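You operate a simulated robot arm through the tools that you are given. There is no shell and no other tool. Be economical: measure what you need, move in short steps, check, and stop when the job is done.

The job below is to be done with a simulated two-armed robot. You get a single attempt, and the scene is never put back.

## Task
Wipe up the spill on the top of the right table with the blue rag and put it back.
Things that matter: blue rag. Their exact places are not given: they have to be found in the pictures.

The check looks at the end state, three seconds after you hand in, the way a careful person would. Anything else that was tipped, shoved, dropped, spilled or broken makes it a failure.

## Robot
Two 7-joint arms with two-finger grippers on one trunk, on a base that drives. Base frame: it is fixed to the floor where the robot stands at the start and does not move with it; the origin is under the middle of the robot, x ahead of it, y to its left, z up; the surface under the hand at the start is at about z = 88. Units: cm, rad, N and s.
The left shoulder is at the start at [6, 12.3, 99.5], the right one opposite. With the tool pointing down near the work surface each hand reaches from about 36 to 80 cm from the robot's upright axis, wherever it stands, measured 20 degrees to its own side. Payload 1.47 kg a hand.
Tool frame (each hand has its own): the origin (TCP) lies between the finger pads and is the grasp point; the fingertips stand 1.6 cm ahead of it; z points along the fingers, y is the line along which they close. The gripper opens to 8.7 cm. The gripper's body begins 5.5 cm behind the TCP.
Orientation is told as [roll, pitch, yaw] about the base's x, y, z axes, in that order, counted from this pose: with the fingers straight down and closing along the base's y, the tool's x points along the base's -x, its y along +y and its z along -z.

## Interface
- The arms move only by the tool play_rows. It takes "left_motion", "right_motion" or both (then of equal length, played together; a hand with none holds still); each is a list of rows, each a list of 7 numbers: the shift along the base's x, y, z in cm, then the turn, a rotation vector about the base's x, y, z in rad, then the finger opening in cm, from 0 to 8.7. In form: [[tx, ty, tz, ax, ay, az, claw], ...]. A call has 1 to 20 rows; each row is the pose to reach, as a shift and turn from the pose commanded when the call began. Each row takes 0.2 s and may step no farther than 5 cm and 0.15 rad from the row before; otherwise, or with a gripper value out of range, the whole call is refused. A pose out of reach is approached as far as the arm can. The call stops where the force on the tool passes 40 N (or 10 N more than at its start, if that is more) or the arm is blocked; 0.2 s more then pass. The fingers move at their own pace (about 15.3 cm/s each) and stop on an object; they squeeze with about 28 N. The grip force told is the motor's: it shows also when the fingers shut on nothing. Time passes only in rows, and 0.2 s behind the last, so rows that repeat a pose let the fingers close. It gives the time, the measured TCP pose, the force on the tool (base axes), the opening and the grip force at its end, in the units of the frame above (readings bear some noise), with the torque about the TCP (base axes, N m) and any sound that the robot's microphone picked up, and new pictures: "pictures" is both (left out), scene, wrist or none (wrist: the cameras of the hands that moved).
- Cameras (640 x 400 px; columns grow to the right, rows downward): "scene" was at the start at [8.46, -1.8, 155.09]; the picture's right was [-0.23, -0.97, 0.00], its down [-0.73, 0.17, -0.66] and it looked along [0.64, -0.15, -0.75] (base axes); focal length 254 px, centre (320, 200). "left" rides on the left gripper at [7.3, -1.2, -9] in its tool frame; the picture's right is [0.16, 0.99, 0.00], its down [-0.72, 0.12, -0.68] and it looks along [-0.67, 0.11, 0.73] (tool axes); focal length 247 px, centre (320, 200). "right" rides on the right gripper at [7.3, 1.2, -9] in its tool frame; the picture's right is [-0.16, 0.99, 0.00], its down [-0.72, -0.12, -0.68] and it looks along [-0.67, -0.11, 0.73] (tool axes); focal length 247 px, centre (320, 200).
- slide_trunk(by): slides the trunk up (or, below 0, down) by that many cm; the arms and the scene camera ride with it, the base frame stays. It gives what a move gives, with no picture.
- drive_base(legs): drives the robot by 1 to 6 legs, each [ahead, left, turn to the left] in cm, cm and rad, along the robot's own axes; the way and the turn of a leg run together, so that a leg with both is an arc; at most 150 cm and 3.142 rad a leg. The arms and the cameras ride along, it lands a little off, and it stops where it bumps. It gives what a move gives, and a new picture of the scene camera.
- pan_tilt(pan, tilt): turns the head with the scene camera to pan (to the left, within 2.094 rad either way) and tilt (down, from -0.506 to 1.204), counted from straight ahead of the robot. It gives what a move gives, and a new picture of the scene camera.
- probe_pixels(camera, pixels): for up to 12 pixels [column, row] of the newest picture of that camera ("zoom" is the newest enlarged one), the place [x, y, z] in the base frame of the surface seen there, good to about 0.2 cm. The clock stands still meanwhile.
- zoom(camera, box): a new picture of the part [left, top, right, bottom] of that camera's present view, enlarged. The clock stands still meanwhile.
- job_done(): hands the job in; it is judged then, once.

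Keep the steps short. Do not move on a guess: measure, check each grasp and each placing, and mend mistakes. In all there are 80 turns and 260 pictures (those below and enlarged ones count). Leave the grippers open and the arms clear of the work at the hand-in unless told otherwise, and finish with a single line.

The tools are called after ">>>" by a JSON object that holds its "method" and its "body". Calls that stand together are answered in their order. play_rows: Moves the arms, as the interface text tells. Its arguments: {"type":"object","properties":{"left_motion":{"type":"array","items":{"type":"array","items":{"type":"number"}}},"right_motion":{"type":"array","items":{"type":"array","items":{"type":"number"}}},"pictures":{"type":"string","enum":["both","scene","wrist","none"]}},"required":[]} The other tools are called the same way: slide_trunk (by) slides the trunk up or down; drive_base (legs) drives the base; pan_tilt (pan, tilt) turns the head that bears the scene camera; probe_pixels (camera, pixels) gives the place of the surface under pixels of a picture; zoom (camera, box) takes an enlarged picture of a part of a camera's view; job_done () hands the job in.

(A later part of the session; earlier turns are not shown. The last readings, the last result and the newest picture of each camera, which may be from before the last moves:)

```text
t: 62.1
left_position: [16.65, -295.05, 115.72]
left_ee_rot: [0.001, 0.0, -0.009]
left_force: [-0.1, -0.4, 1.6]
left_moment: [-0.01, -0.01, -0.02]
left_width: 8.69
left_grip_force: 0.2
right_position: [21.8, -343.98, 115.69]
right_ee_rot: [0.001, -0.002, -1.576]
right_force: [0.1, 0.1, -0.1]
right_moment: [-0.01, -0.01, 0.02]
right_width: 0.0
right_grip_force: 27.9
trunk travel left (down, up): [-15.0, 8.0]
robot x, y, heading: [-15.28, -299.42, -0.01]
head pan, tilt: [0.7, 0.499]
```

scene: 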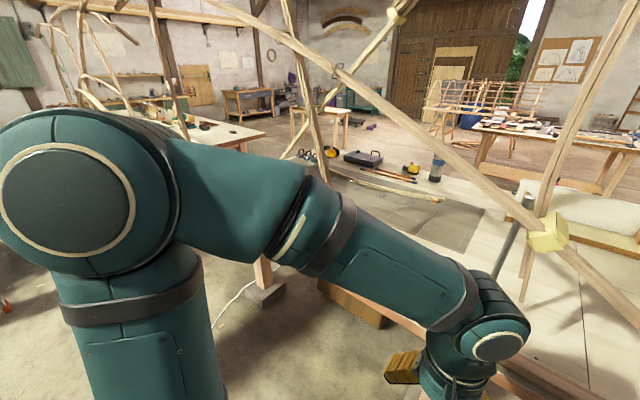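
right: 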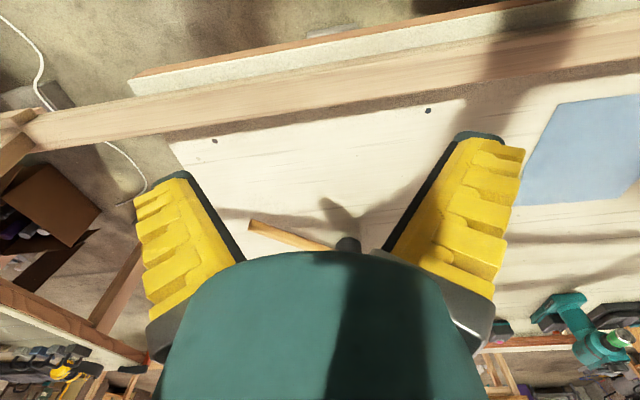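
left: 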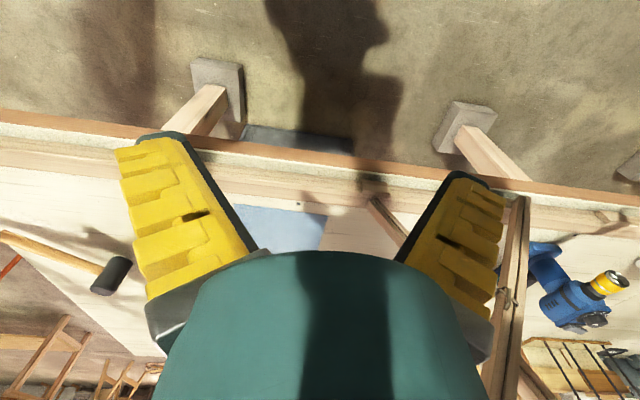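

>>> {"method": "zoom", "body": {"camera": "scene", "box": [280, 130, 520, 280]}}

>>> {"method": "pan_tilt", "body": {"pan": 0.05, "tilt": 0.75}}

>>> {"method": "zoom", "body": {"camera": "scene", "box": [300, 80, 620, 280]}}

```text
2.67 times, centred on (400, 205) of scene
```

zoom: 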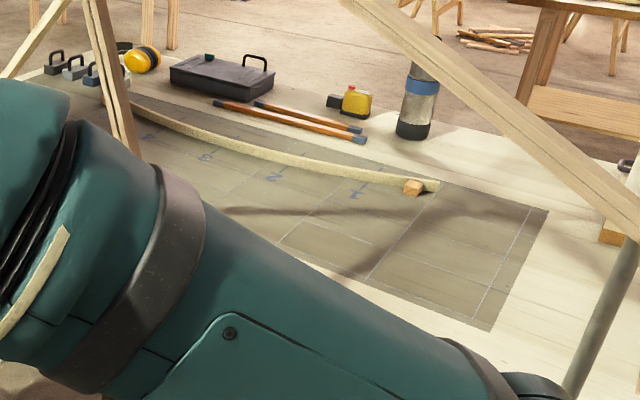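

```text
t: 63.1
left_position: [16.64, -295.09, 115.72]
left_ee_rot: [0.0, -0.002, -0.01]
left_force: [0.7, -0.6, -1.4]
left_moment: [-0.01, 0.0, 0.0]
left_width: 8.71
left_grip_force: 0.1
right_position: [21.78, -343.96, 115.66]
right_ee_rot: [0.0, -0.001, -1.577]
right_force: [-0.2, 0.4, 0.4]
right_moment: [-0.02, -0.01, -0.01]
right_width: 0.0
right_grip_force: 28.0
trunk travel left (down, up): [-15.0, 8.0]
robot x, y, heading: [-15.56, -299.46, -0.011]
head pan, tilt: [0.051, 0.75]
```

scene: 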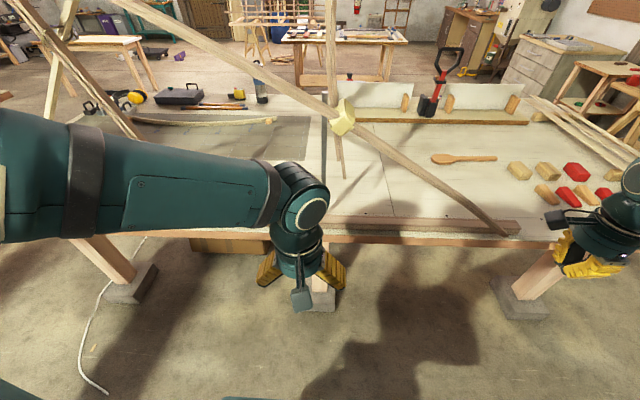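

```text
2.00 times, centred on (460, 180) of scene
```

zoom: 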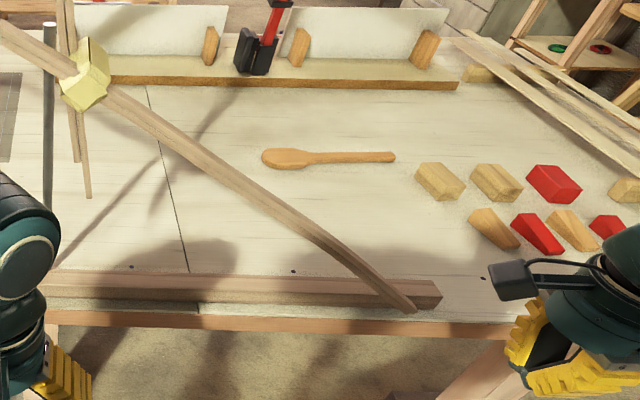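

No spill on these parts. I return towards the first table to inspect its top with the arms out of the way, looking carefully from the side.

>>> {"method": "drive_base", "body": {"legs": [[0, 130, 0.008], [0, 100, 0]]}}

>>> {"method": "pan_tilt", "body": {"pan": 0.5, "tilt": 0.6}}

>>> {"method": "zoom", "body": {"camera": "scene", "box": [320, 80, 640, 280]}}

```text
t: 83.4
left_position: [18.28, -64.57, 115.76]
left_ee_rot: [0.001, -0.001, 0.003]
left_force: [0.3, -0.6, -0.2]
left_moment: [-0.01, 0.0, -0.02]
left_width: 8.7
left_grip_force: 0.0
right_position: [23.85, -113.49, 115.76]
right_ee_rot: [0.0, -0.002, -1.566]
right_force: [0.1, 0.2, 0.5]
right_moment: [-0.01, 0.02, -0.02]
right_width: 0.0
right_grip_force: 28.5
trunk travel left (down, up): [-15.0, 8.0]
robot x, y, heading: [-14.06, -69.36, 0.001]
head pan, tilt: [0.051, 0.75]
```

scene: 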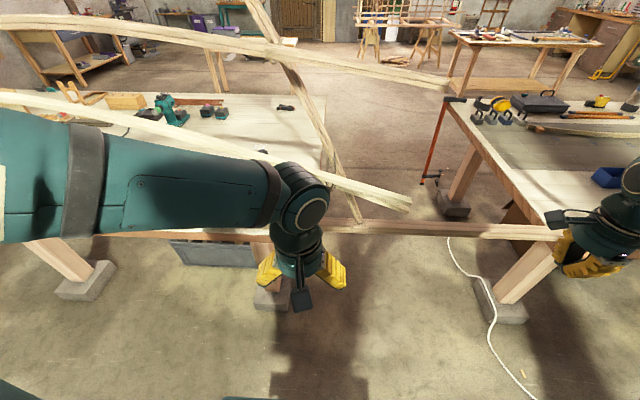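

```text
t: 84.3
left_position: [18.09, -64.57, 115.66]
left_ee_rot: [0.0, 0.001, 0.004]
left_force: [1.3, 0.1, 0.0]
left_moment: [0.01, 0.03, -0.01]
left_width: 8.7
left_grip_force: 0.1
right_position: [23.83, -113.52, 115.76]
right_ee_rot: [0.0, -0.003, -1.565]
right_force: [-0.5, -0.5, 0.2]
right_moment: [-0.03, -0.01, 0.01]
right_width: 0.02
right_grip_force: 28.2
trunk travel left (down, up): [-15.0, 8.0]
robot x, y, heading: [-13.69, -69.6, -0.0]
head pan, tilt: [0.499, 0.6]
```

scene: 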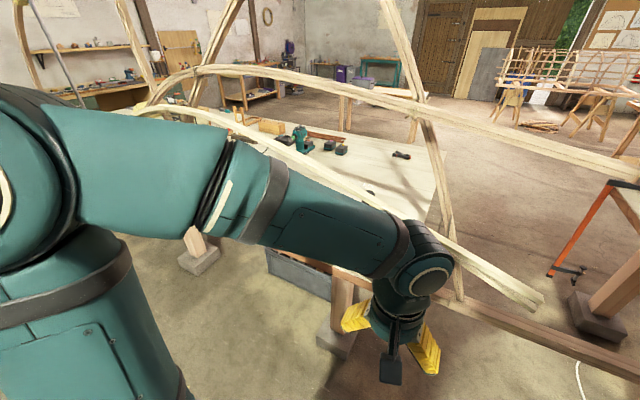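

```text
2.00 times, centred on (480, 180) of scene
```

zoom: 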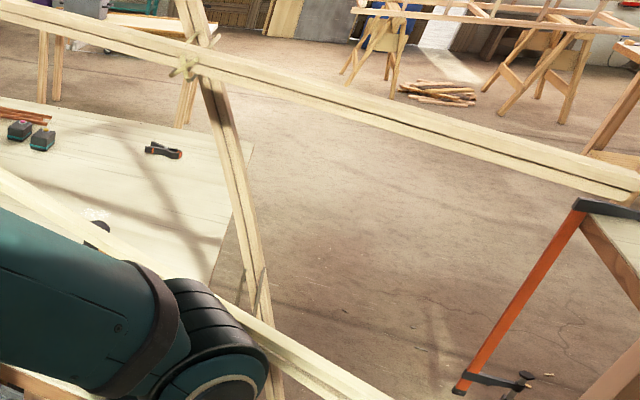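

I notice a small glossy pale spot at zoom (95,213), near the mallet on the first table. I probe it, then drive to face it.

>>> {"method": "probe_pixels", "body": {"camera": "zoom", "pixels": [[88, 213], [95, 217], [100, 226], [165, 150]]}}

>>> {"method": "drive_base", "body": {"legs": [[0, 30, 0]]}}

>>> {"method": "pan_tilt", "body": {"pan": -0.05, "tilt": 0.7}}

>>> {"method": "zoom", "body": {"camera": "scene", "box": [200, 60, 520, 260]}}

```text
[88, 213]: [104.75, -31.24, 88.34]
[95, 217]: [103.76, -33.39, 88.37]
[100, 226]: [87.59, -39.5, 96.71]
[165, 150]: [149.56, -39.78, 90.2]
```

```text
t: 87.5
left_position: [18.14, -34.79, 115.75]
left_ee_rot: [0.001, 0.001, 0.004]
left_force: [0.2, 0.5, 0.4]
left_moment: [-0.01, -0.02, 0.03]
left_width: 8.7
left_grip_force: 0.1
right_position: [23.8, -83.8, 115.77]
right_ee_rot: [-0.001, -0.001, -1.563]
right_force: [0.5, 0.7, 0.6]
right_moment: [0.02, 0.0, 0.04]
right_width: 0.0
right_grip_force: 27.8
trunk travel left (down, up): [-15.0, 8.0]
robot x, y, heading: [-13.84, -39.83, 0.006]
head pan, tilt: [0.499, 0.6]
```

scene: 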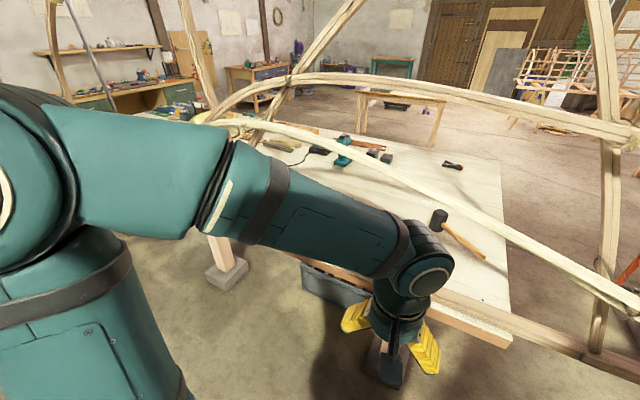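

```text
t: 88.5
left_position: [18.18, -34.89, 115.73]
left_ee_rot: [0.001, 0.0, 0.004]
left_force: [0.9, -0.2, 0.1]
left_moment: [0.01, 0.01, -0.03]
left_width: 8.72
left_grip_force: 0.2
right_position: [23.94, -83.73, 115.86]
right_ee_rot: [0.0, -0.002, -1.566]
right_force: [0.1, 0.0, -0.4]
right_moment: [-0.01, 0.03, 0.0]
right_width: 0.03
right_grip_force: 28.0
trunk travel left (down, up): [-15.0, 8.0]
robot x, y, heading: [-13.77, -40.05, 0.004]
head pan, tilt: [-0.051, 0.7]
```

scene: 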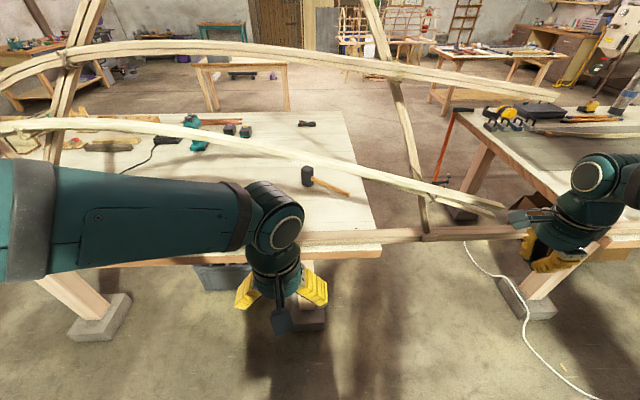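

```text
2.00 times, centred on (360, 160) of scene
```

zoom: 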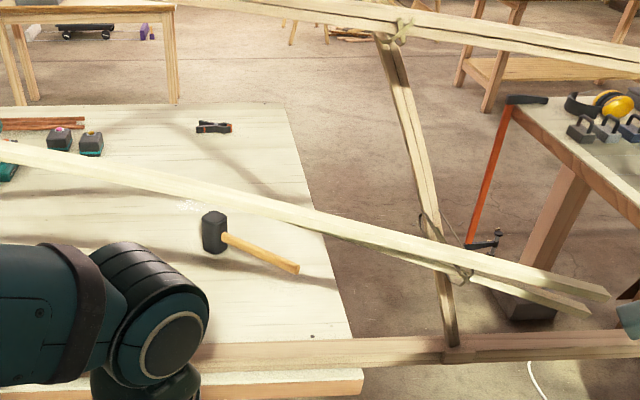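

>>> {"method": "zoom", "body": {"camera": "scene", "box": [256, 136, 336, 186]}}

>>> {"method": "zoom", "body": {"camera": "scene", "box": [0, 90, 260, 252]}}

```text
8.00 times, centred on (296, 161) of scene
```

zoom: 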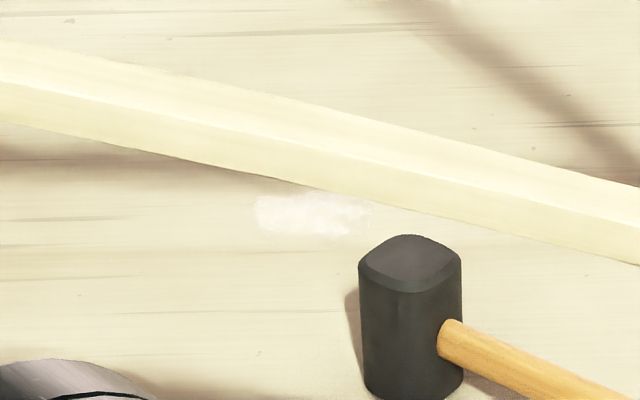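

```text
2.46 times, centred on (130, 171) of scene
```

zoom: 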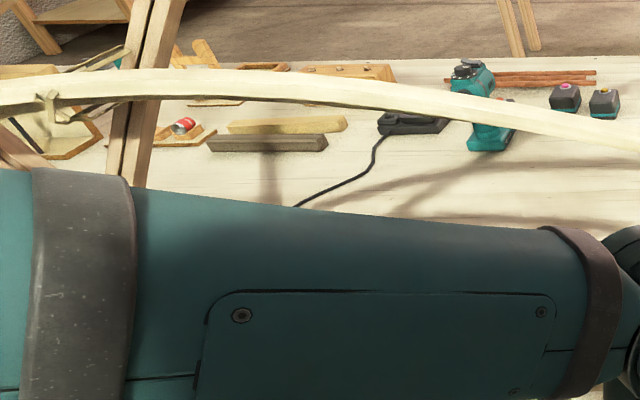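

A whitish milky smear at 8x-zoom (255–370, 190–240) — that is the spill. I measure its extent (scene pixels ~288–303, 159–167).

>>> {"method": "probe_pixels", "body": {"camera": "scene", "pixels": [[288, 161], [288, 165], [295, 160.5], [295, 165.5], [302, 162], [301, 165], [306, 166], [308, 186], [346, 193], [300, 175]]}}

>>> {"method": "play_rows", "body": {"right_motion": [[-3, -2, 0, 0, 0, 0, 0], [-6, -4, 0, 0, 0, 0, 0], [-9, -6, 0, 0, 0, 0, 0], [-12, -8, 0, 0, 0, 0, 0], [-15, -10, 0, 0, 0, 0, 0], [-18, -11, 0, 0, 0, 0, 0], [-21, -12, 0, 0, 0, 0, 0], [-24, -13, 0, 0, 0, 0, 0], [-27, -14, 0, 0, 0, 0, 0], [-30, -15, 0, 0, 0, 0, 0]], "pictures": "none"}}

>>> {"method": "pan_tilt", "body": {"pan": -1.2, "tilt": 0.8}}

```text
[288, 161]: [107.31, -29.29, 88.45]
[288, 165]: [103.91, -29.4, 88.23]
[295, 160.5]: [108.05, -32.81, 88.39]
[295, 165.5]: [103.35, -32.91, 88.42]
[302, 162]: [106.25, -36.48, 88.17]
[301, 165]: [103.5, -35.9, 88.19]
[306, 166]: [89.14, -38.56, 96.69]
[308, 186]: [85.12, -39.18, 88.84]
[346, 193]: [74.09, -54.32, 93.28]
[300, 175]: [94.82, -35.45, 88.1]
```

```text
t: 90.7
left_position: [17.89, -34.87, 115.66]
left_ee_rot: [0.001, 0.001, 0.002]
left_force: [0.1, -0.4, -0.6]
left_moment: [0.02, -0.01, -0.01]
left_width: 8.71
left_grip_force: 0.0
right_position: [0.75, -101.24, 114.62]
right_ee_rot: [0.001, -0.002, -1.566]
right_force: [0.2, -0.2, -0.2]
right_moment: [-0.03, 0.01, 0.02]
right_width: 0.01
right_grip_force: 28.0
right hand out of reach, approached as far as the arm can: row 8, 9, 10
trunk travel left (down, up): [-15.0, 8.0]
robot x, y, heading: [-13.76, -39.7, 0.004]
head pan, tilt: [-0.051, 0.7]
```

```text
t: 92.1
left_position: [18.01, -34.9, 115.73]
left_ee_rot: [0.001, -0.002, 0.004]
left_force: [0.4, 0.3, 0.3]
left_moment: [-0.02, 0.04, 0.01]
left_width: 8.7
left_grip_force: 0.0
right_position: [0.75, -101.21, 114.4]
right_ee_rot: [0.0, -0.001, -1.565]
right_force: [-0.3, -0.2, -0.1]
right_moment: [0.0, 0.02, 0.04]
right_width: 0.03
right_grip_force: 28.3
trunk travel left (down, up): [-15.0, 8.0]
robot x, y, heading: [-13.47, -39.74, 0.003]
head pan, tilt: [-1.201, 0.799]
```

scene: 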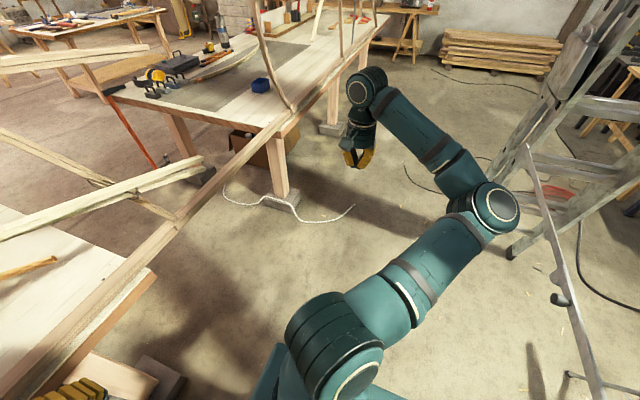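

The right arm is now out to the side; its elbow is somewhat close to the ladder — measuring.

>>> {"method": "probe_pixels", "body": {"camera": "scene", "pixels": [[495, 205], [515, 190], [370, 90], [440, 160], [525, 165], [560, 300], [430, 265], [150, 270]]}}

```text
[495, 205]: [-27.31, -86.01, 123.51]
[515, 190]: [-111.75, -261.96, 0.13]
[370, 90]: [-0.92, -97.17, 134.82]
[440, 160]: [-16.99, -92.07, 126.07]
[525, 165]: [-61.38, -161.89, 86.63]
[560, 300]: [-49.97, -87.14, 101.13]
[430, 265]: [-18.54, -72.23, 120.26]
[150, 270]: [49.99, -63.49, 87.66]
```

Elbow clearance is fine and increases going forward-left. Drive ahead 7 cm and left 25 cm to face the rag.

>>> {"method": "drive_base", "body": {"legs": [[7, 0, 0], [0, 25, 0]]}}

>>> {"method": "slide_trunk", "body": {"by": -6}}

>>> {"method": "pan_tilt", "body": {"pan": 0.2, "tilt": 0.85}}

```text
t: 95.5
left_position: [25.03, -9.83, 115.63]
left_ee_rot: [-0.001, 0.0, 0.004]
left_force: [0.5, 0.0, -0.4]
left_moment: [0.03, 0.0, 0.0]
left_width: 8.73
left_grip_force: 0.0
right_position: [7.69, -76.12, 114.4]
right_ee_rot: [0.001, -0.001, -1.564]
right_force: [0.4, 0.1, 0.1]
right_moment: [-0.01, 0.01, 0.02]
right_width: 0.0
right_grip_force: 27.9
trunk travel left (down, up): [-15.0, 8.0]
robot x, y, heading: [-6.8, -14.82, -0.0]
head pan, tilt: [-1.201, 0.799]
```

scene: 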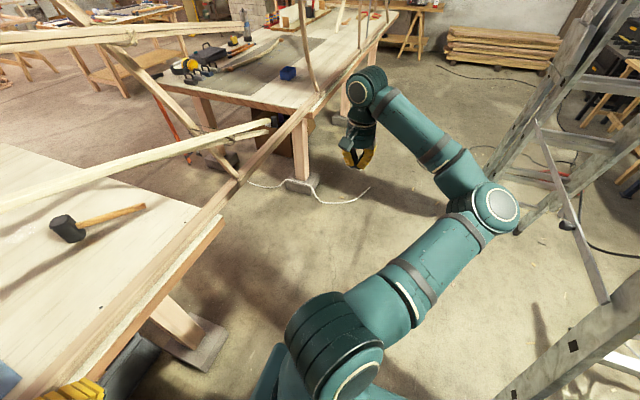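

```text
t: 96.5
left_position: [25.01, -9.76, 109.81]
left_ee_rot: [0.0, 0.0, 0.003]
left_force: [-0.4, -0.4, -0.8]
left_moment: [-0.03, 0.02, 0.02]
left_width: 8.7
left_grip_force: 0.1
right_position: [7.68, -76.25, 108.53]
right_ee_rot: [0.001, -0.001, -1.565]
right_force: [-0.2, 0.2, -0.1]
right_moment: [0.0, 0.01, -0.03]
right_width: 0.0
right_grip_force: 28.0
trunk travel left (down, up): [-9.0, 14.0]
robot x, y, heading: [-6.89, -14.42, 0.005]
head pan, tilt: [-1.201, 0.799]
```

```text
t: 98.0
left_position: [24.93, -9.82, 109.6]
left_ee_rot: [0.002, 0.001, 0.004]
left_force: [0.3, -0.3, -0.8]
left_moment: [0.01, 0.0, 0.0]
left_width: 8.72
left_grip_force: 0.1
right_position: [7.7, -76.07, 108.45]
right_ee_rot: [0.001, -0.001, -1.565]
right_force: [0.3, -0.6, -0.3]
right_moment: [-0.01, 0.0, 0.0]
right_width: 0.03
right_grip_force: 27.8
trunk travel left (down, up): [-9.0, 14.0]
robot x, y, heading: [-6.84, -14.94, 0.001]
head pan, tilt: [0.201, 0.85]
```

scene: 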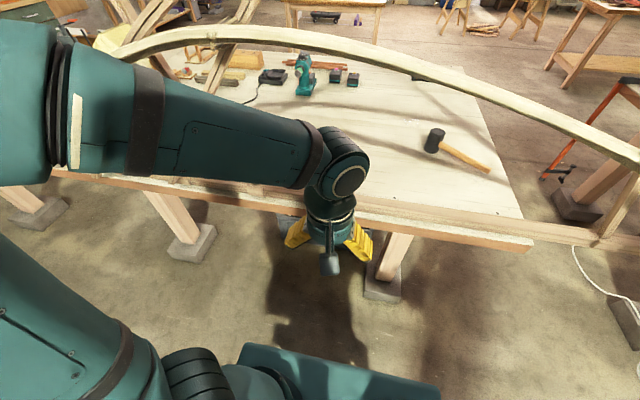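

The left hand is at (25,-10,109.6) in front of the arch. I extend it low under the lower strip with slight forward tilt, in two stages.

>>> {"method": "play_rows", "body": {"left_motion": [[0, 1, -3, 0, -0.08, 0, 8], [1, 2, -6, 0, -0.16, 0, 8], [3, 3, -8, 0, -0.24, 0, 8], [6, 4, -9, 0, -0.32, 0, 8], [9, 4, -9, 0, -0.4, 0, 8], [12, 5, -9, 0, -0.45, 0, 8], [15, 6, -9, 0, -0.5, 0, 8], [18, 6, -9, 0, -0.5, 0, 8]], "pictures": "scene"}}

```text
t: 99.8
left_position: [43.16, -3.86, 100.6]
left_ee_rot: [-0.002, -0.502, 0.003]
left_force: [-0.4, -0.7, -0.6]
left_moment: [0.03, 0.01, -0.01]
left_width: 8.18
left_grip_force: 1.3
right_position: [7.75, -76.22, 108.46]
right_ee_rot: [0.0, -0.002, -1.566]
right_force: [0.2, -1.3, 0.0]
right_moment: [0.01, 0.03, -0.02]
right_width: 0.01
right_grip_force: 27.9
trunk travel left (down, up): [-9.0, 14.0]
robot x, y, heading: [-7.07, -14.82, 0.005]
head pan, tilt: [0.201, 0.85]
```

scene: 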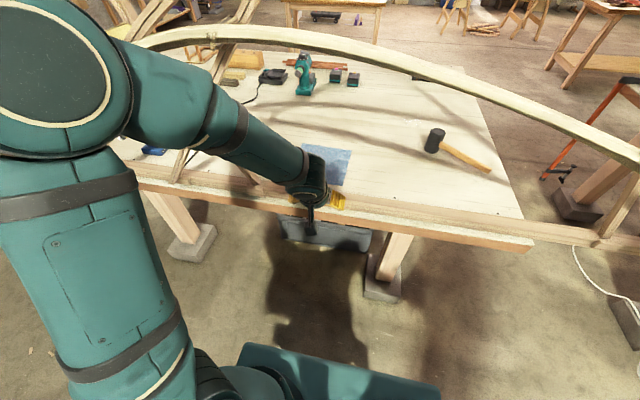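

>>> {"method": "probe_pixels", "body": {"camera": "scene", "pixels": [[60, 60], [125, 80], [180, 70], [200, 90], [235, 105], [270, 140], [310, 170], [150, 40], [300, 36], [400, 62], [215, 35], [240, 40]]}}

```text
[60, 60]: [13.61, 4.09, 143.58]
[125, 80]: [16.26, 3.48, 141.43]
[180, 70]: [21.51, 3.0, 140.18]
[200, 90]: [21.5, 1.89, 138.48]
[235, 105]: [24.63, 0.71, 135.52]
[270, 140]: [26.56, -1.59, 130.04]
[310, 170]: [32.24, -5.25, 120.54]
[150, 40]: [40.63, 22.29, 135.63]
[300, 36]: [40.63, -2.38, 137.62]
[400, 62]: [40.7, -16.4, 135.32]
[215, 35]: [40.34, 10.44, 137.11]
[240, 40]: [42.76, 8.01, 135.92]
```

Forearm top is well behind the strip. I extend 10 cm more and check.

>>> {"method": "play_rows", "body": {"left_motion": [[2.5, 0, -0.5, 0, 0, 0, 8], [5, 0, -1, 0, 0, 0, 8], [7.5, 0, -1.5, 0, 0, 0, 8], [10, 0, -2, 0, 0, 0, 8]], "pictures": "both"}}

>>> {"method": "probe_pixels", "body": {"camera": "scene", "pixels": [[180, 70], [220, 90], [250, 105], [280, 130], [310, 140], [320, 165]]}}

```text
t: 100.8
left_position: [53.07, -3.92, 98.74]
left_ee_rot: [-0.002, -0.5, 0.004]
left_force: [0.5, -0.6, -0.2]
left_moment: [-0.01, 0.04, 0.01]
left_width: 8.15
left_grip_force: 1.0
right_position: [7.83, -76.17, 108.46]
right_ee_rot: [0.0, 0.0, -1.565]
right_force: [1.1, -0.4, -0.6]
right_moment: [-0.01, 0.0, 0.01]
right_width: 0.03
right_grip_force: 27.8
trunk travel left (down, up): [-9.0, 14.0]
robot x, y, heading: [-6.79, -14.66, 0.006]
head pan, tilt: [0.201, 0.85]
```

scene: 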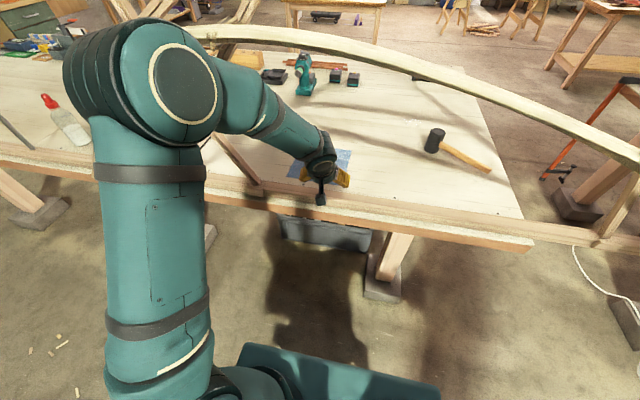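
left: 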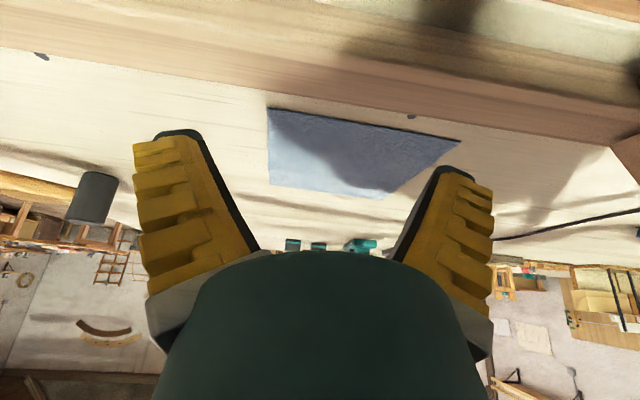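

```text
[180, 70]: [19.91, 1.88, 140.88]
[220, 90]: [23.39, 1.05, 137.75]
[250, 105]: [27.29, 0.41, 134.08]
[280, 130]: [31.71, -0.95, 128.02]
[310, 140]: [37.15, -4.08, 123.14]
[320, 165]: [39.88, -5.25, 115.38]
```

The rag is clear in the left picture with corners near (268,108), (460,140), (385,197), (270,187). Probing them.

>>> {"method": "probe_pixels", "body": {"camera": "left", "pixels": [[271, 111], [453, 141], [380, 193], [273, 183], [320, 150], [340, 108], [250, 110], [480, 160], [411, 116], [41, 56]]}}

>>> {"method": "zoom", "body": {"camera": "left", "box": [240, 80, 480, 230]}}

```text
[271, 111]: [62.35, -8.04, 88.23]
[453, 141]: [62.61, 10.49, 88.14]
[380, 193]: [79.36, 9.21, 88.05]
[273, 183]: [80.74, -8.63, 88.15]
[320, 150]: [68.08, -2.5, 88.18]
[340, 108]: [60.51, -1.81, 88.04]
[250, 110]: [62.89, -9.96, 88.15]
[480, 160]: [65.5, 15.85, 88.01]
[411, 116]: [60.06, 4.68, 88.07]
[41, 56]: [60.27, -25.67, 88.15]
```

```text
2.67 times, centred on (360, 155) of left
```

zoom: 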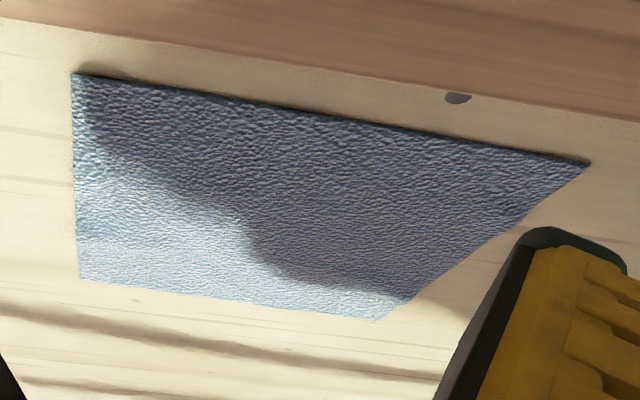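

The rag spans x 62–81, y -8.5…10.5, thin terry cloth. Plan: pinch it at the middle and drag it flat. I drive 8 cm ahead for reach and extend with the hand upright above (71,1).

>>> {"method": "drive_base", "body": {"legs": [[8, 0, 0]]}}

>>> {"method": "play_rows", "body": {"left_motion": [[2, 1, -0.5, 0, 0.1, 0, 6], [4, 2, -1, 0, 0.2, 0, 5], [6, 3, -1.5, 0, 0.3, 0, 5], [8, 4, -2, 0, 0.4, 0, 5], [9.5, 5, -3, 0, 0.5, 0, 5]], "pictures": "both"}}

```text
t: 102.0
left_position: [60.07, -3.64, 98.32]
left_ee_rot: [0.002, -0.489, 0.002]
left_force: [0.0, 0.1, -0.8]
left_moment: [-0.05, 0.01, 0.0]
left_width: 8.18
left_grip_force: 0.7
right_position: [15.57, -76.15, 108.52]
right_ee_rot: [0.002, -0.004, -1.56]
right_force: [0.0, 0.3, -0.6]
right_moment: [-0.02, -0.02, 0.01]
right_width: 0.0
right_grip_force: 28.0
trunk travel left (down, up): [-9.0, 14.0]
robot x, y, heading: [0.9, -14.43, 0.007]
head pan, tilt: [0.201, 0.85]
stopped in leg 1: the robot was blocked; the commanded pose is now the measured one
```

scene: 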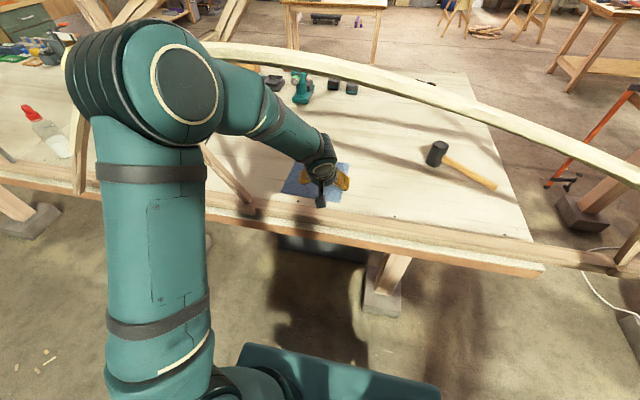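

```text
t: 103.2
left_position: [70.33, 1.65, 94.87]
left_ee_rot: [0.002, 0.016, 0.003]
left_force: [0.0, 0.2, -0.7]
left_moment: [-0.04, 0.05, -0.02]
left_width: 5.55
left_grip_force: 4.2
right_position: [16.28, -75.88, 108.52]
right_ee_rot: [-0.002, -0.005, -1.557]
right_force: [0.3, 0.4, 0.3]
right_moment: [-0.07, 0.05, 0.02]
right_width: 0.0
right_grip_force: 28.1
trunk travel left (down, up): [-9.0, 14.0]
robot x, y, heading: [1.15, -14.52, 0.008]
head pan, tilt: [0.201, 0.85]
```

scene: 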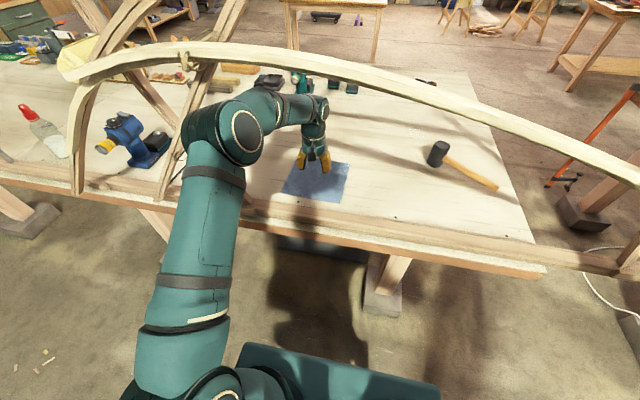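
left: 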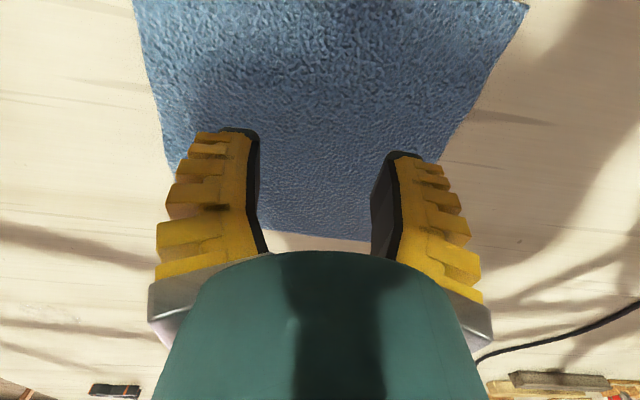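

The base was blocked at x≈1; the spill at x≈105 needs more reach, so I look down to learn what blocks the base.

>>> {"method": "pan_tilt", "body": {"pan": 0.0, "tilt": 1.2}}

>>> {"method": "probe_pixels", "body": {"camera": "scene", "pixels": [[320, 120], [320, 140], [320, 160], [320, 200], [320, 240], [320, 270], [320, 300], [400, 200], [250, 200], [250, 260]]}}

```text
t: 104.0
left_position: [69.83, 1.19, 95.2]
left_ee_rot: [0.002, 0.011, 0.002]
left_force: [-0.6, -0.7, -0.1]
left_moment: [-0.03, -0.01, -0.01]
left_width: 5.51
left_grip_force: 3.7
right_position: [15.78, -76.09, 108.58]
right_ee_rot: [0.0, -0.005, -1.563]
right_force: [-0.7, -0.7, 0.5]
right_moment: [0.0, 0.01, -0.01]
right_width: 0.01
right_grip_force: 27.9
trunk travel left (down, up): [-9.0, 14.0]
robot x, y, heading: [0.88, -15.09, 0.006]
head pan, tilt: [0.0, 1.201]
```

scene: 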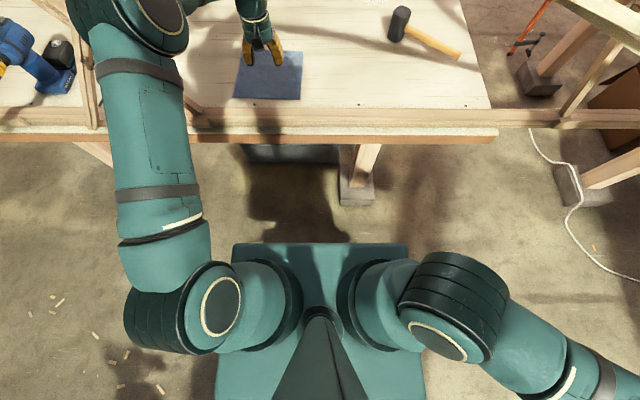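

```text
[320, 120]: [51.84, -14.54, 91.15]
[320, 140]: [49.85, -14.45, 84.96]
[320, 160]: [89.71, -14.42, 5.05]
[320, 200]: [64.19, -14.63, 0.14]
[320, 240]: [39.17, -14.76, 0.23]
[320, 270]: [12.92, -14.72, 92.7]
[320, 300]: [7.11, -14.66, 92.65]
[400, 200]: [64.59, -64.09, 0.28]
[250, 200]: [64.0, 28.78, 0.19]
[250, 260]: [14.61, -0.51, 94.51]
```

>>> {"method": "probe_pixels", "body": {"camera": "scene", "pixels": [[165, 12], [140, 45], [115, 20], [180, 40], [90, 60], [150, 90], [90, 110], [250, 20], [200, 105]]}}

>>> {"method": "pan_tilt", "body": {"pan": 0.5, "tilt": 0.7}}

```text
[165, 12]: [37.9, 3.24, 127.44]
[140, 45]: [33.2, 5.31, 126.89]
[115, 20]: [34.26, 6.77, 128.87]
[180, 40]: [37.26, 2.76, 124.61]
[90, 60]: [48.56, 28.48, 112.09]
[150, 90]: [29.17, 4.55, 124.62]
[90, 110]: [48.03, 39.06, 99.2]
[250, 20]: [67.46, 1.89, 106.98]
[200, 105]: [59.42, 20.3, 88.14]
```

```text
t: 104.9
left_position: [69.92, 1.24, 95.09]
left_ee_rot: [0.001, 0.011, 0.001]
left_force: [0.1, 0.4, 0.3]
left_moment: [0.03, -0.02, 0.01]
left_width: 5.53
left_grip_force: 3.6
right_position: [15.65, -76.07, 108.44]
right_ee_rot: [-0.002, -0.006, -1.562]
right_force: [-0.6, 0.5, -0.8]
right_moment: [0.03, 0.01, -0.03]
right_width: 0.0
right_grip_force: 27.9
trunk travel left (down, up): [-9.0, 14.0]
robot x, y, heading: [0.94, -14.88, 0.006]
head pan, tilt: [0.499, 0.7]
```

scene: 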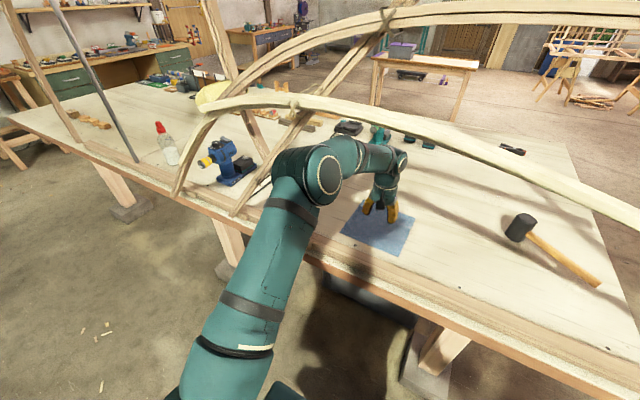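

The elbow is now below the arch with clearance. Test whether the base can move ahead a further 5 cm.

>>> {"method": "drive_base", "body": {"legs": [[5, 0, 0]]}}

```text
t: 105.8
left_position: [74.93, 1.26, 95.2]
left_ee_rot: [0.002, 0.014, 0.0]
left_force: [0.6, -0.3, -1.1]
left_moment: [0.04, 0.05, 0.01]
left_width: 5.52
left_grip_force: 3.8
right_position: [20.79, -76.06, 108.38]
right_ee_rot: [-0.002, -0.003, -1.56]
right_force: [-0.5, 0.3, 0.1]
right_moment: [0.02, 0.03, -0.01]
right_width: 0.0
right_grip_force: 27.8
trunk travel left (down, up): [-9.0, 14.0]
robot x, y, heading: [6.1, -14.74, 0.006]
head pan, tilt: [0.499, 0.7]
```

scene: 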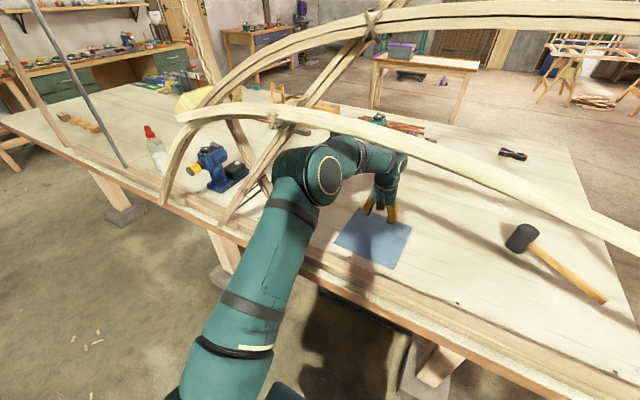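

The base moves freely (the earlier stop was arm contact). Now descend on the rag centre at (71.5,1) and read force.

>>> {"method": "play_rows", "body": {"left_motion": [[-2, 0, -1, 0, 0, 0, 5], [-3.5, 0, -2.5, 0, 0, 0, 5], [-3.5, 0, -4, 0, 0, 0, 5], [-3.5, 0, -5, 0, 0, 0, 5], [-3.5, 0, -5.5, 0, 0, 0, 5]], "pictures": "wrist"}}

```text
t: 107.0
left_position: [71.23, 1.18, 89.67]
left_ee_rot: [0.002, 0.012, 0.0]
left_force: [-0.1, -0.2, -0.5]
left_moment: [0.0, 0.02, 0.01]
left_width: 5.54
left_grip_force: 3.9
right_position: [20.78, -76.12, 108.44]
right_ee_rot: [0.0, 0.0, -1.562]
right_force: [0.2, 0.4, -0.8]
right_moment: [0.03, 0.03, 0.0]
right_width: 0.0
right_grip_force: 27.6
trunk travel left (down, up): [-9.0, 14.0]
robot x, y, heading: [6.02, -14.35, 0.004]
head pan, tilt: [0.499, 0.7]
```

left: 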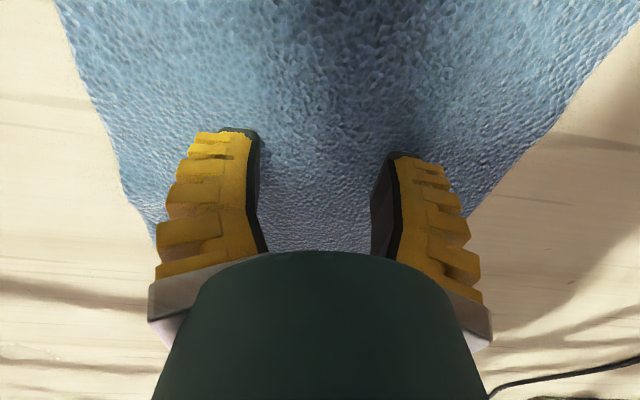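

No contact yet; lower in 0.25 cm steps until a force appears.

>>> {"method": "play_rows", "body": {"left_motion": [[0, 0, -0.2, 0, 0, 0, 5], [0, 0, -0.4, 0, 0, 0, 5], [0, 0, -0.4, 0, 0, 0, 5]], "pictures": "none"}}

```text
t: 107.8
left_position: [71.23, 1.17, 89.51]
left_ee_rot: [0.002, 0.009, 0.0]
left_force: [-0.3, -0.5, 17.6]
left_moment: [0.0, -0.09, 0.0]
left_width: 5.65
left_grip_force: 3.6
right_position: [20.5, -76.09, 108.6]
right_ee_rot: [0.001, -0.002, -1.56]
right_force: [-0.2, 0.7, 0.0]
right_moment: [0.02, -0.02, -0.02]
right_width: 0.0
right_grip_force: 27.5
trunk travel left (down, up): [-9.0, 14.0]
robot x, y, heading: [6.07, -14.57, 0.007]
head pan, tilt: [0.499, 0.7]
```

Contact with 18 N. Now close the fingers while pressing, to gather the cloth.

>>> {"method": "play_rows", "body": {"left_motion": [[0, 0, 0, 0, 0, 0, 3], [0, 0, 0, 0, 0, 0, 1], [0, 0, 0, 0, 0, 0, 0], [0, 0, 0, 0, 0, 0, 0], [0, 0, 0, 0, 0, 0, 0]], "pictures": "both"}}

>>> {"method": "zoom", "body": {"camera": "scene", "box": [310, 180, 430, 255]}}

```text
t: 109.0
left_position: [71.2, 1.31, 89.42]
left_ee_rot: [0.001, 0.009, 0.003]
left_force: [-0.2, 0.6, 25.3]
left_moment: [-0.06, -0.3, 0.01]
left_width: 0.0
left_grip_force: 29.7
right_position: [20.51, -76.09, 108.43]
right_ee_rot: [0.002, -0.003, -1.56]
right_force: [-0.5, -0.3, -0.3]
right_moment: [0.0, -0.02, 0.05]
right_width: 0.0
right_grip_force: 27.6
trunk travel left (down, up): [-9.0, 14.0]
robot x, y, heading: [5.81, -14.47, 0.004]
head pan, tilt: [0.499, 0.7]
```

scene: 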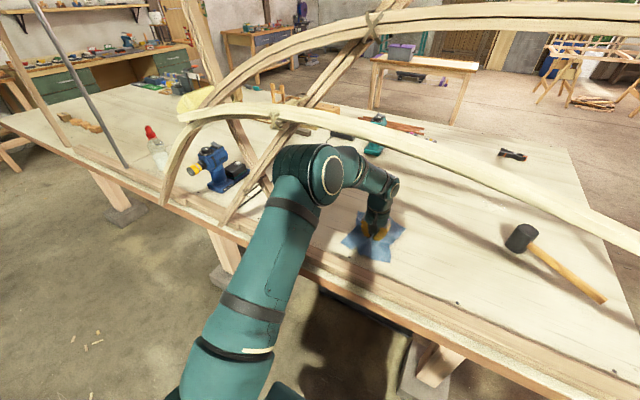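
left: 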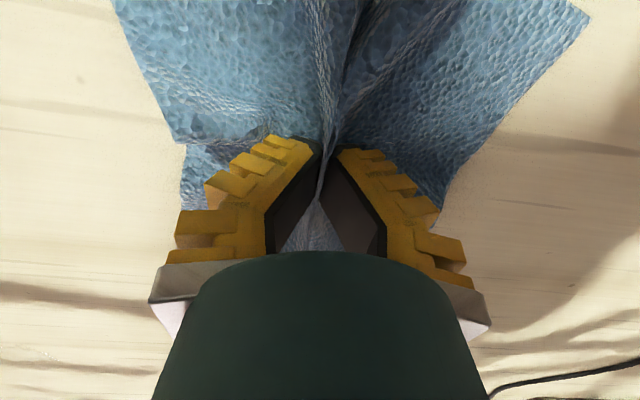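

```text
5.33 times, centred on (370, 218) of scene
```

zoom: 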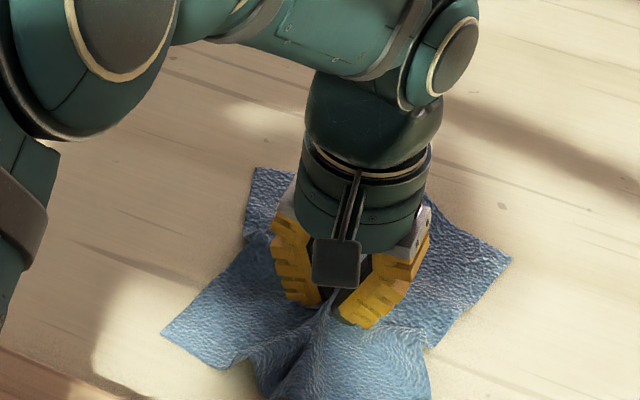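

The cloth bunched between the fingers — good pinch. Raise slightly, and check the right arm's clearance to the strip ends before driving ahead.

>>> {"method": "play_rows", "body": {"left_motion": [[0, 0, 0.8, 0, 0, 0, 0], [0, 0, 1.6, 0, 0, 0, 0], [0, 0, 2.5, 0, 0, 0, 0]], "pictures": "wrist"}}

>>> {"method": "pan_tilt", "body": {"pan": -0.9, "tilt": 0.8}}

```text
t: 109.8
left_position: [71.19, 1.42, 91.14]
left_ee_rot: [0.005, 0.02, 0.0]
left_force: [-0.1, -0.4, 0.1]
left_moment: [0.06, -0.01, -0.01]
left_width: 0.03
left_grip_force: 20.8
right_position: [20.77, -76.07, 108.25]
right_ee_rot: [-0.002, -0.003, -1.561]
right_force: [-0.3, 0.3, -0.4]
right_moment: [0.04, -0.04, 0.03]
right_width: 0.0
right_grip_force: 27.3
trunk travel left (down, up): [-9.0, 14.0]
robot x, y, heading: [5.87, -14.82, 0.006]
head pan, tilt: [0.499, 0.7]
```

left: 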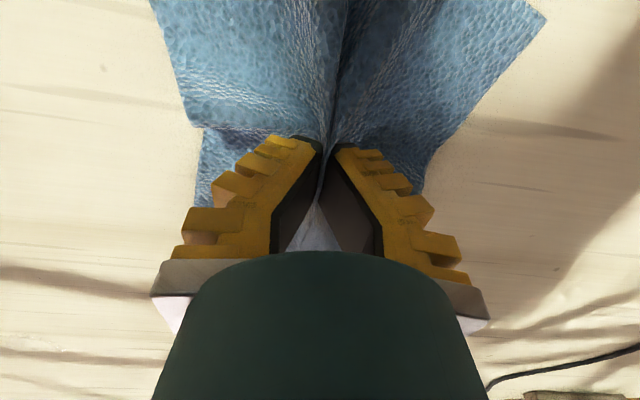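

```text
t: 111.4
left_position: [71.14, 1.34, 91.05]
left_ee_rot: [0.001, 0.023, -0.001]
left_force: [0.1, -1.7, 0.6]
left_moment: [-0.05, 0.02, 0.02]
left_width: 0.02
left_grip_force: 21.5
right_position: [20.77, -75.97, 108.51]
right_ee_rot: [0.0, -0.005, -1.56]
right_force: [0.3, 0.4, 1.0]
right_moment: [-0.01, -0.02, 0.02]
right_width: 0.02
right_grip_force: 28.0
trunk travel left (down, up): [-9.0, 14.0]
robot x, y, heading: [6.08, -14.6, 0.005]
head pan, tilt: [-0.901, 0.799]
```

scene: 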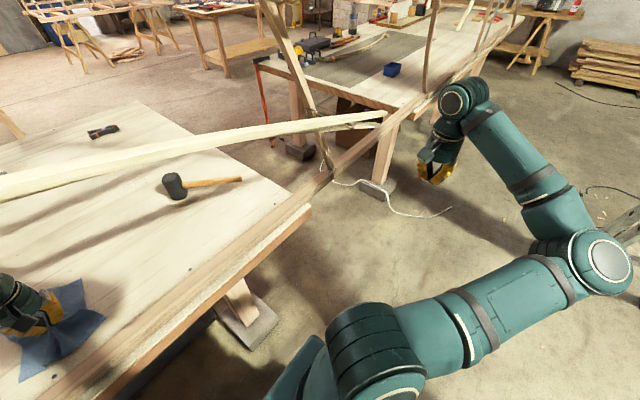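

>>> {"method": "probe_pixels", "body": {"camera": "scene", "pixels": [[380, 116], [382, 124], [452, 100], [425, 155], [475, 90], [610, 260]]}}

```text
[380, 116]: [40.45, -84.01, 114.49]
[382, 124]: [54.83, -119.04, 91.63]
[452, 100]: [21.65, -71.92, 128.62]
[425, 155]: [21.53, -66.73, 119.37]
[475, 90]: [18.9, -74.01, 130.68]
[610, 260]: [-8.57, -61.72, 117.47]
```

The strip end (40,-84,114.5) would be near the right hand if I go ahead, so I move the right hand back ~11 cm.

>>> {"method": "play_rows", "body": {"right_motion": [[-2, -0.5, 0, 0, 0, -0.1, 0], [-4, -1, 0, 0, 0, -0.2, 0], [-6, -1.5, 0, 0, 0, -0.3, 0], [-8, -2, 0, 0, 0, -0.4, 0], [-10, -2.5, 0, 0, 0, -0.5, 0], [-12, -3, 0, 0, 0, -0.6, 0]], "pictures": "scene"}}

```text
t: 112.8
left_position: [71.13, 1.32, 91.02]
left_ee_rot: [0.003, 0.024, -0.003]
left_force: [0.0, -0.7, -0.4]
left_moment: [0.01, -0.01, 0.01]
left_width: 0.08
left_grip_force: 29.9
right_position: [15.19, -84.38, 107.43]
right_ee_rot: [0.002, -0.004, -2.162]
right_force: [0.5, -0.3, -0.1]
right_moment: [-0.03, 0.0, 0.0]
right_width: 0.02
right_grip_force: 27.6
right hand out of reach, approached as far as the arm can: row 1, 2, 3, 4, 5, 6
trunk travel left (down, up): [-9.0, 14.0]
robot x, y, heading: [5.76, -14.2, 0.006]
head pan, tilt: [-0.901, 0.799]
```

scene: 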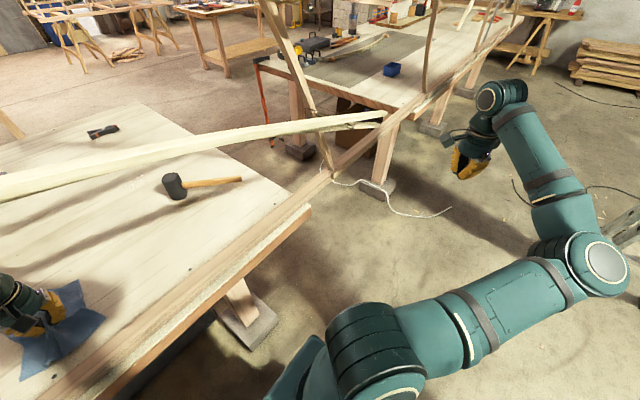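

The right hand sits at its limit but its front is now ≈22; lowering it 10 cm gives extra clearance. Then drive ahead 12 cm with the rag trailing along the table.

>>> {"method": "play_rows", "body": {"right_motion": [[0, 0, -3, 0, 0, 0, 0], [0, 0, -6, 0, 0, 0, 0], [0, 0, -9, 0, 0, 0, 0], [0, 0, -11, 0, 0, 0, 0]], "pictures": "none"}}

>>> {"method": "drive_base", "body": {"legs": [[12, 0, 0]]}}

>>> {"method": "pan_tilt", "body": {"pan": 0.1, "tilt": 0.8}}

```text
t: 113.8
left_position: [71.08, 1.19, 91.08]
left_ee_rot: [-0.002, 0.023, -0.001]
left_force: [-0.5, 0.2, -0.7]
left_moment: [0.04, -0.02, -0.02]
left_width: 0.07
left_grip_force: 20.6
right_position: [15.08, -84.45, 96.36]
right_ee_rot: [0.001, -0.005, -2.161]
right_force: [0.3, 0.2, 0.0]
right_moment: [0.01, 0.01, -0.01]
right_width: 0.0
right_grip_force: 28.7
trunk travel left (down, up): [-9.0, 14.0]
robot x, y, heading: [5.3, -14.84, 0.007]
head pan, tilt: [-0.901, 0.799]
```

```text
t: 115.0
left_position: [74.01, 1.65, 91.13]
left_ee_rot: [0.001, 0.029, 0.011]
left_force: [2.7, -0.5, 3.3]
left_moment: [0.03, 0.09, -0.02]
left_width: 0.41
left_grip_force: 30.2
right_position: [19.05, -84.69, 96.33]
right_ee_rot: [0.005, 0.002, -2.15]
right_force: [-0.3, -1.0, 0.1]
right_moment: [0.02, -0.04, -0.01]
right_width: 0.01
right_grip_force: 27.9
trunk travel left (down, up): [-9.0, 14.0]
robot x, y, heading: [9.62, -14.73, 0.013]
head pan, tilt: [-0.901, 0.799]
stopped in leg 1: the robot was blocked; the commanded pose is now the measured one
```

scene: 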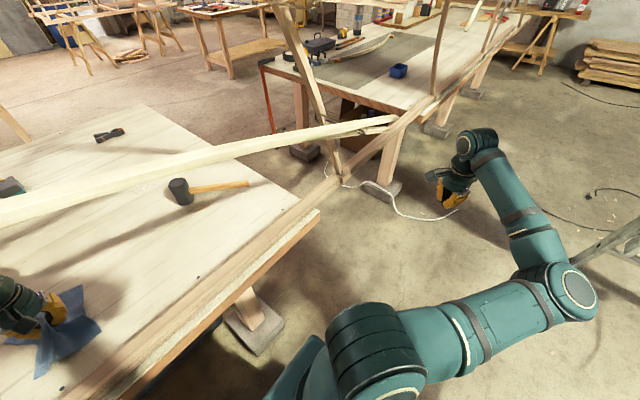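

```text
t: 116.2
left_position: [74.39, 1.78, 90.64]
left_ee_rot: [0.0, 0.032, 0.01]
left_force: [0.0, -0.2, 0.8]
left_moment: [0.0, -0.01, 0.0]
left_width: 0.32
left_grip_force: 29.8
right_position: [19.34, -84.66, 96.13]
right_ee_rot: [0.002, -0.005, -2.149]
right_force: [-0.9, -0.1, -0.6]
right_moment: [0.03, -0.04, -0.01]
right_width: 0.0
right_grip_force: 28.0
trunk travel left (down, up): [-9.0, 14.0]
robot x, y, heading: [9.56, -14.57, 0.011]
head pan, tilt: [0.099, 0.799]
```

scene: 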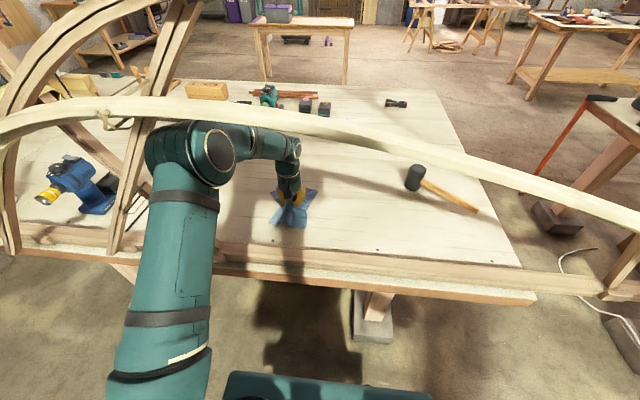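

Blocked at x≈9.6, likely the left elbow against the slanted post. I probe elbow and post.

>>> {"method": "probe_pixels", "body": {"camera": "scene", "pixels": [[150, 140], [165, 130], [190, 128], [215, 155], [235, 135], [160, 165], [140, 195], [160, 85], [185, 30], [128, 225], [280, 110], [150, 100]]}}

>>> {"method": "zoom", "body": {"camera": "scene", "box": [80, 60, 320, 210]}}

```text
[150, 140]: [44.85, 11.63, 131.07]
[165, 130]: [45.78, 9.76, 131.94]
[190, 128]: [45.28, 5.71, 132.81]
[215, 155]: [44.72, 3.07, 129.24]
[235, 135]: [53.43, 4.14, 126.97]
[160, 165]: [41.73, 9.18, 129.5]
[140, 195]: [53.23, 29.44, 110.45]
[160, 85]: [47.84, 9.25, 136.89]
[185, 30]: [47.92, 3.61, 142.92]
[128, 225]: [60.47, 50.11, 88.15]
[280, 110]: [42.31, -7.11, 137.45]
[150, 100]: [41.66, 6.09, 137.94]
```

```text
2.67 times, centred on (200, 135) of scene
```

zoom: 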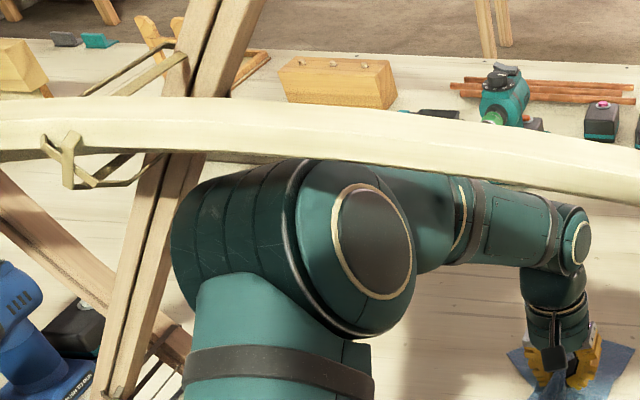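

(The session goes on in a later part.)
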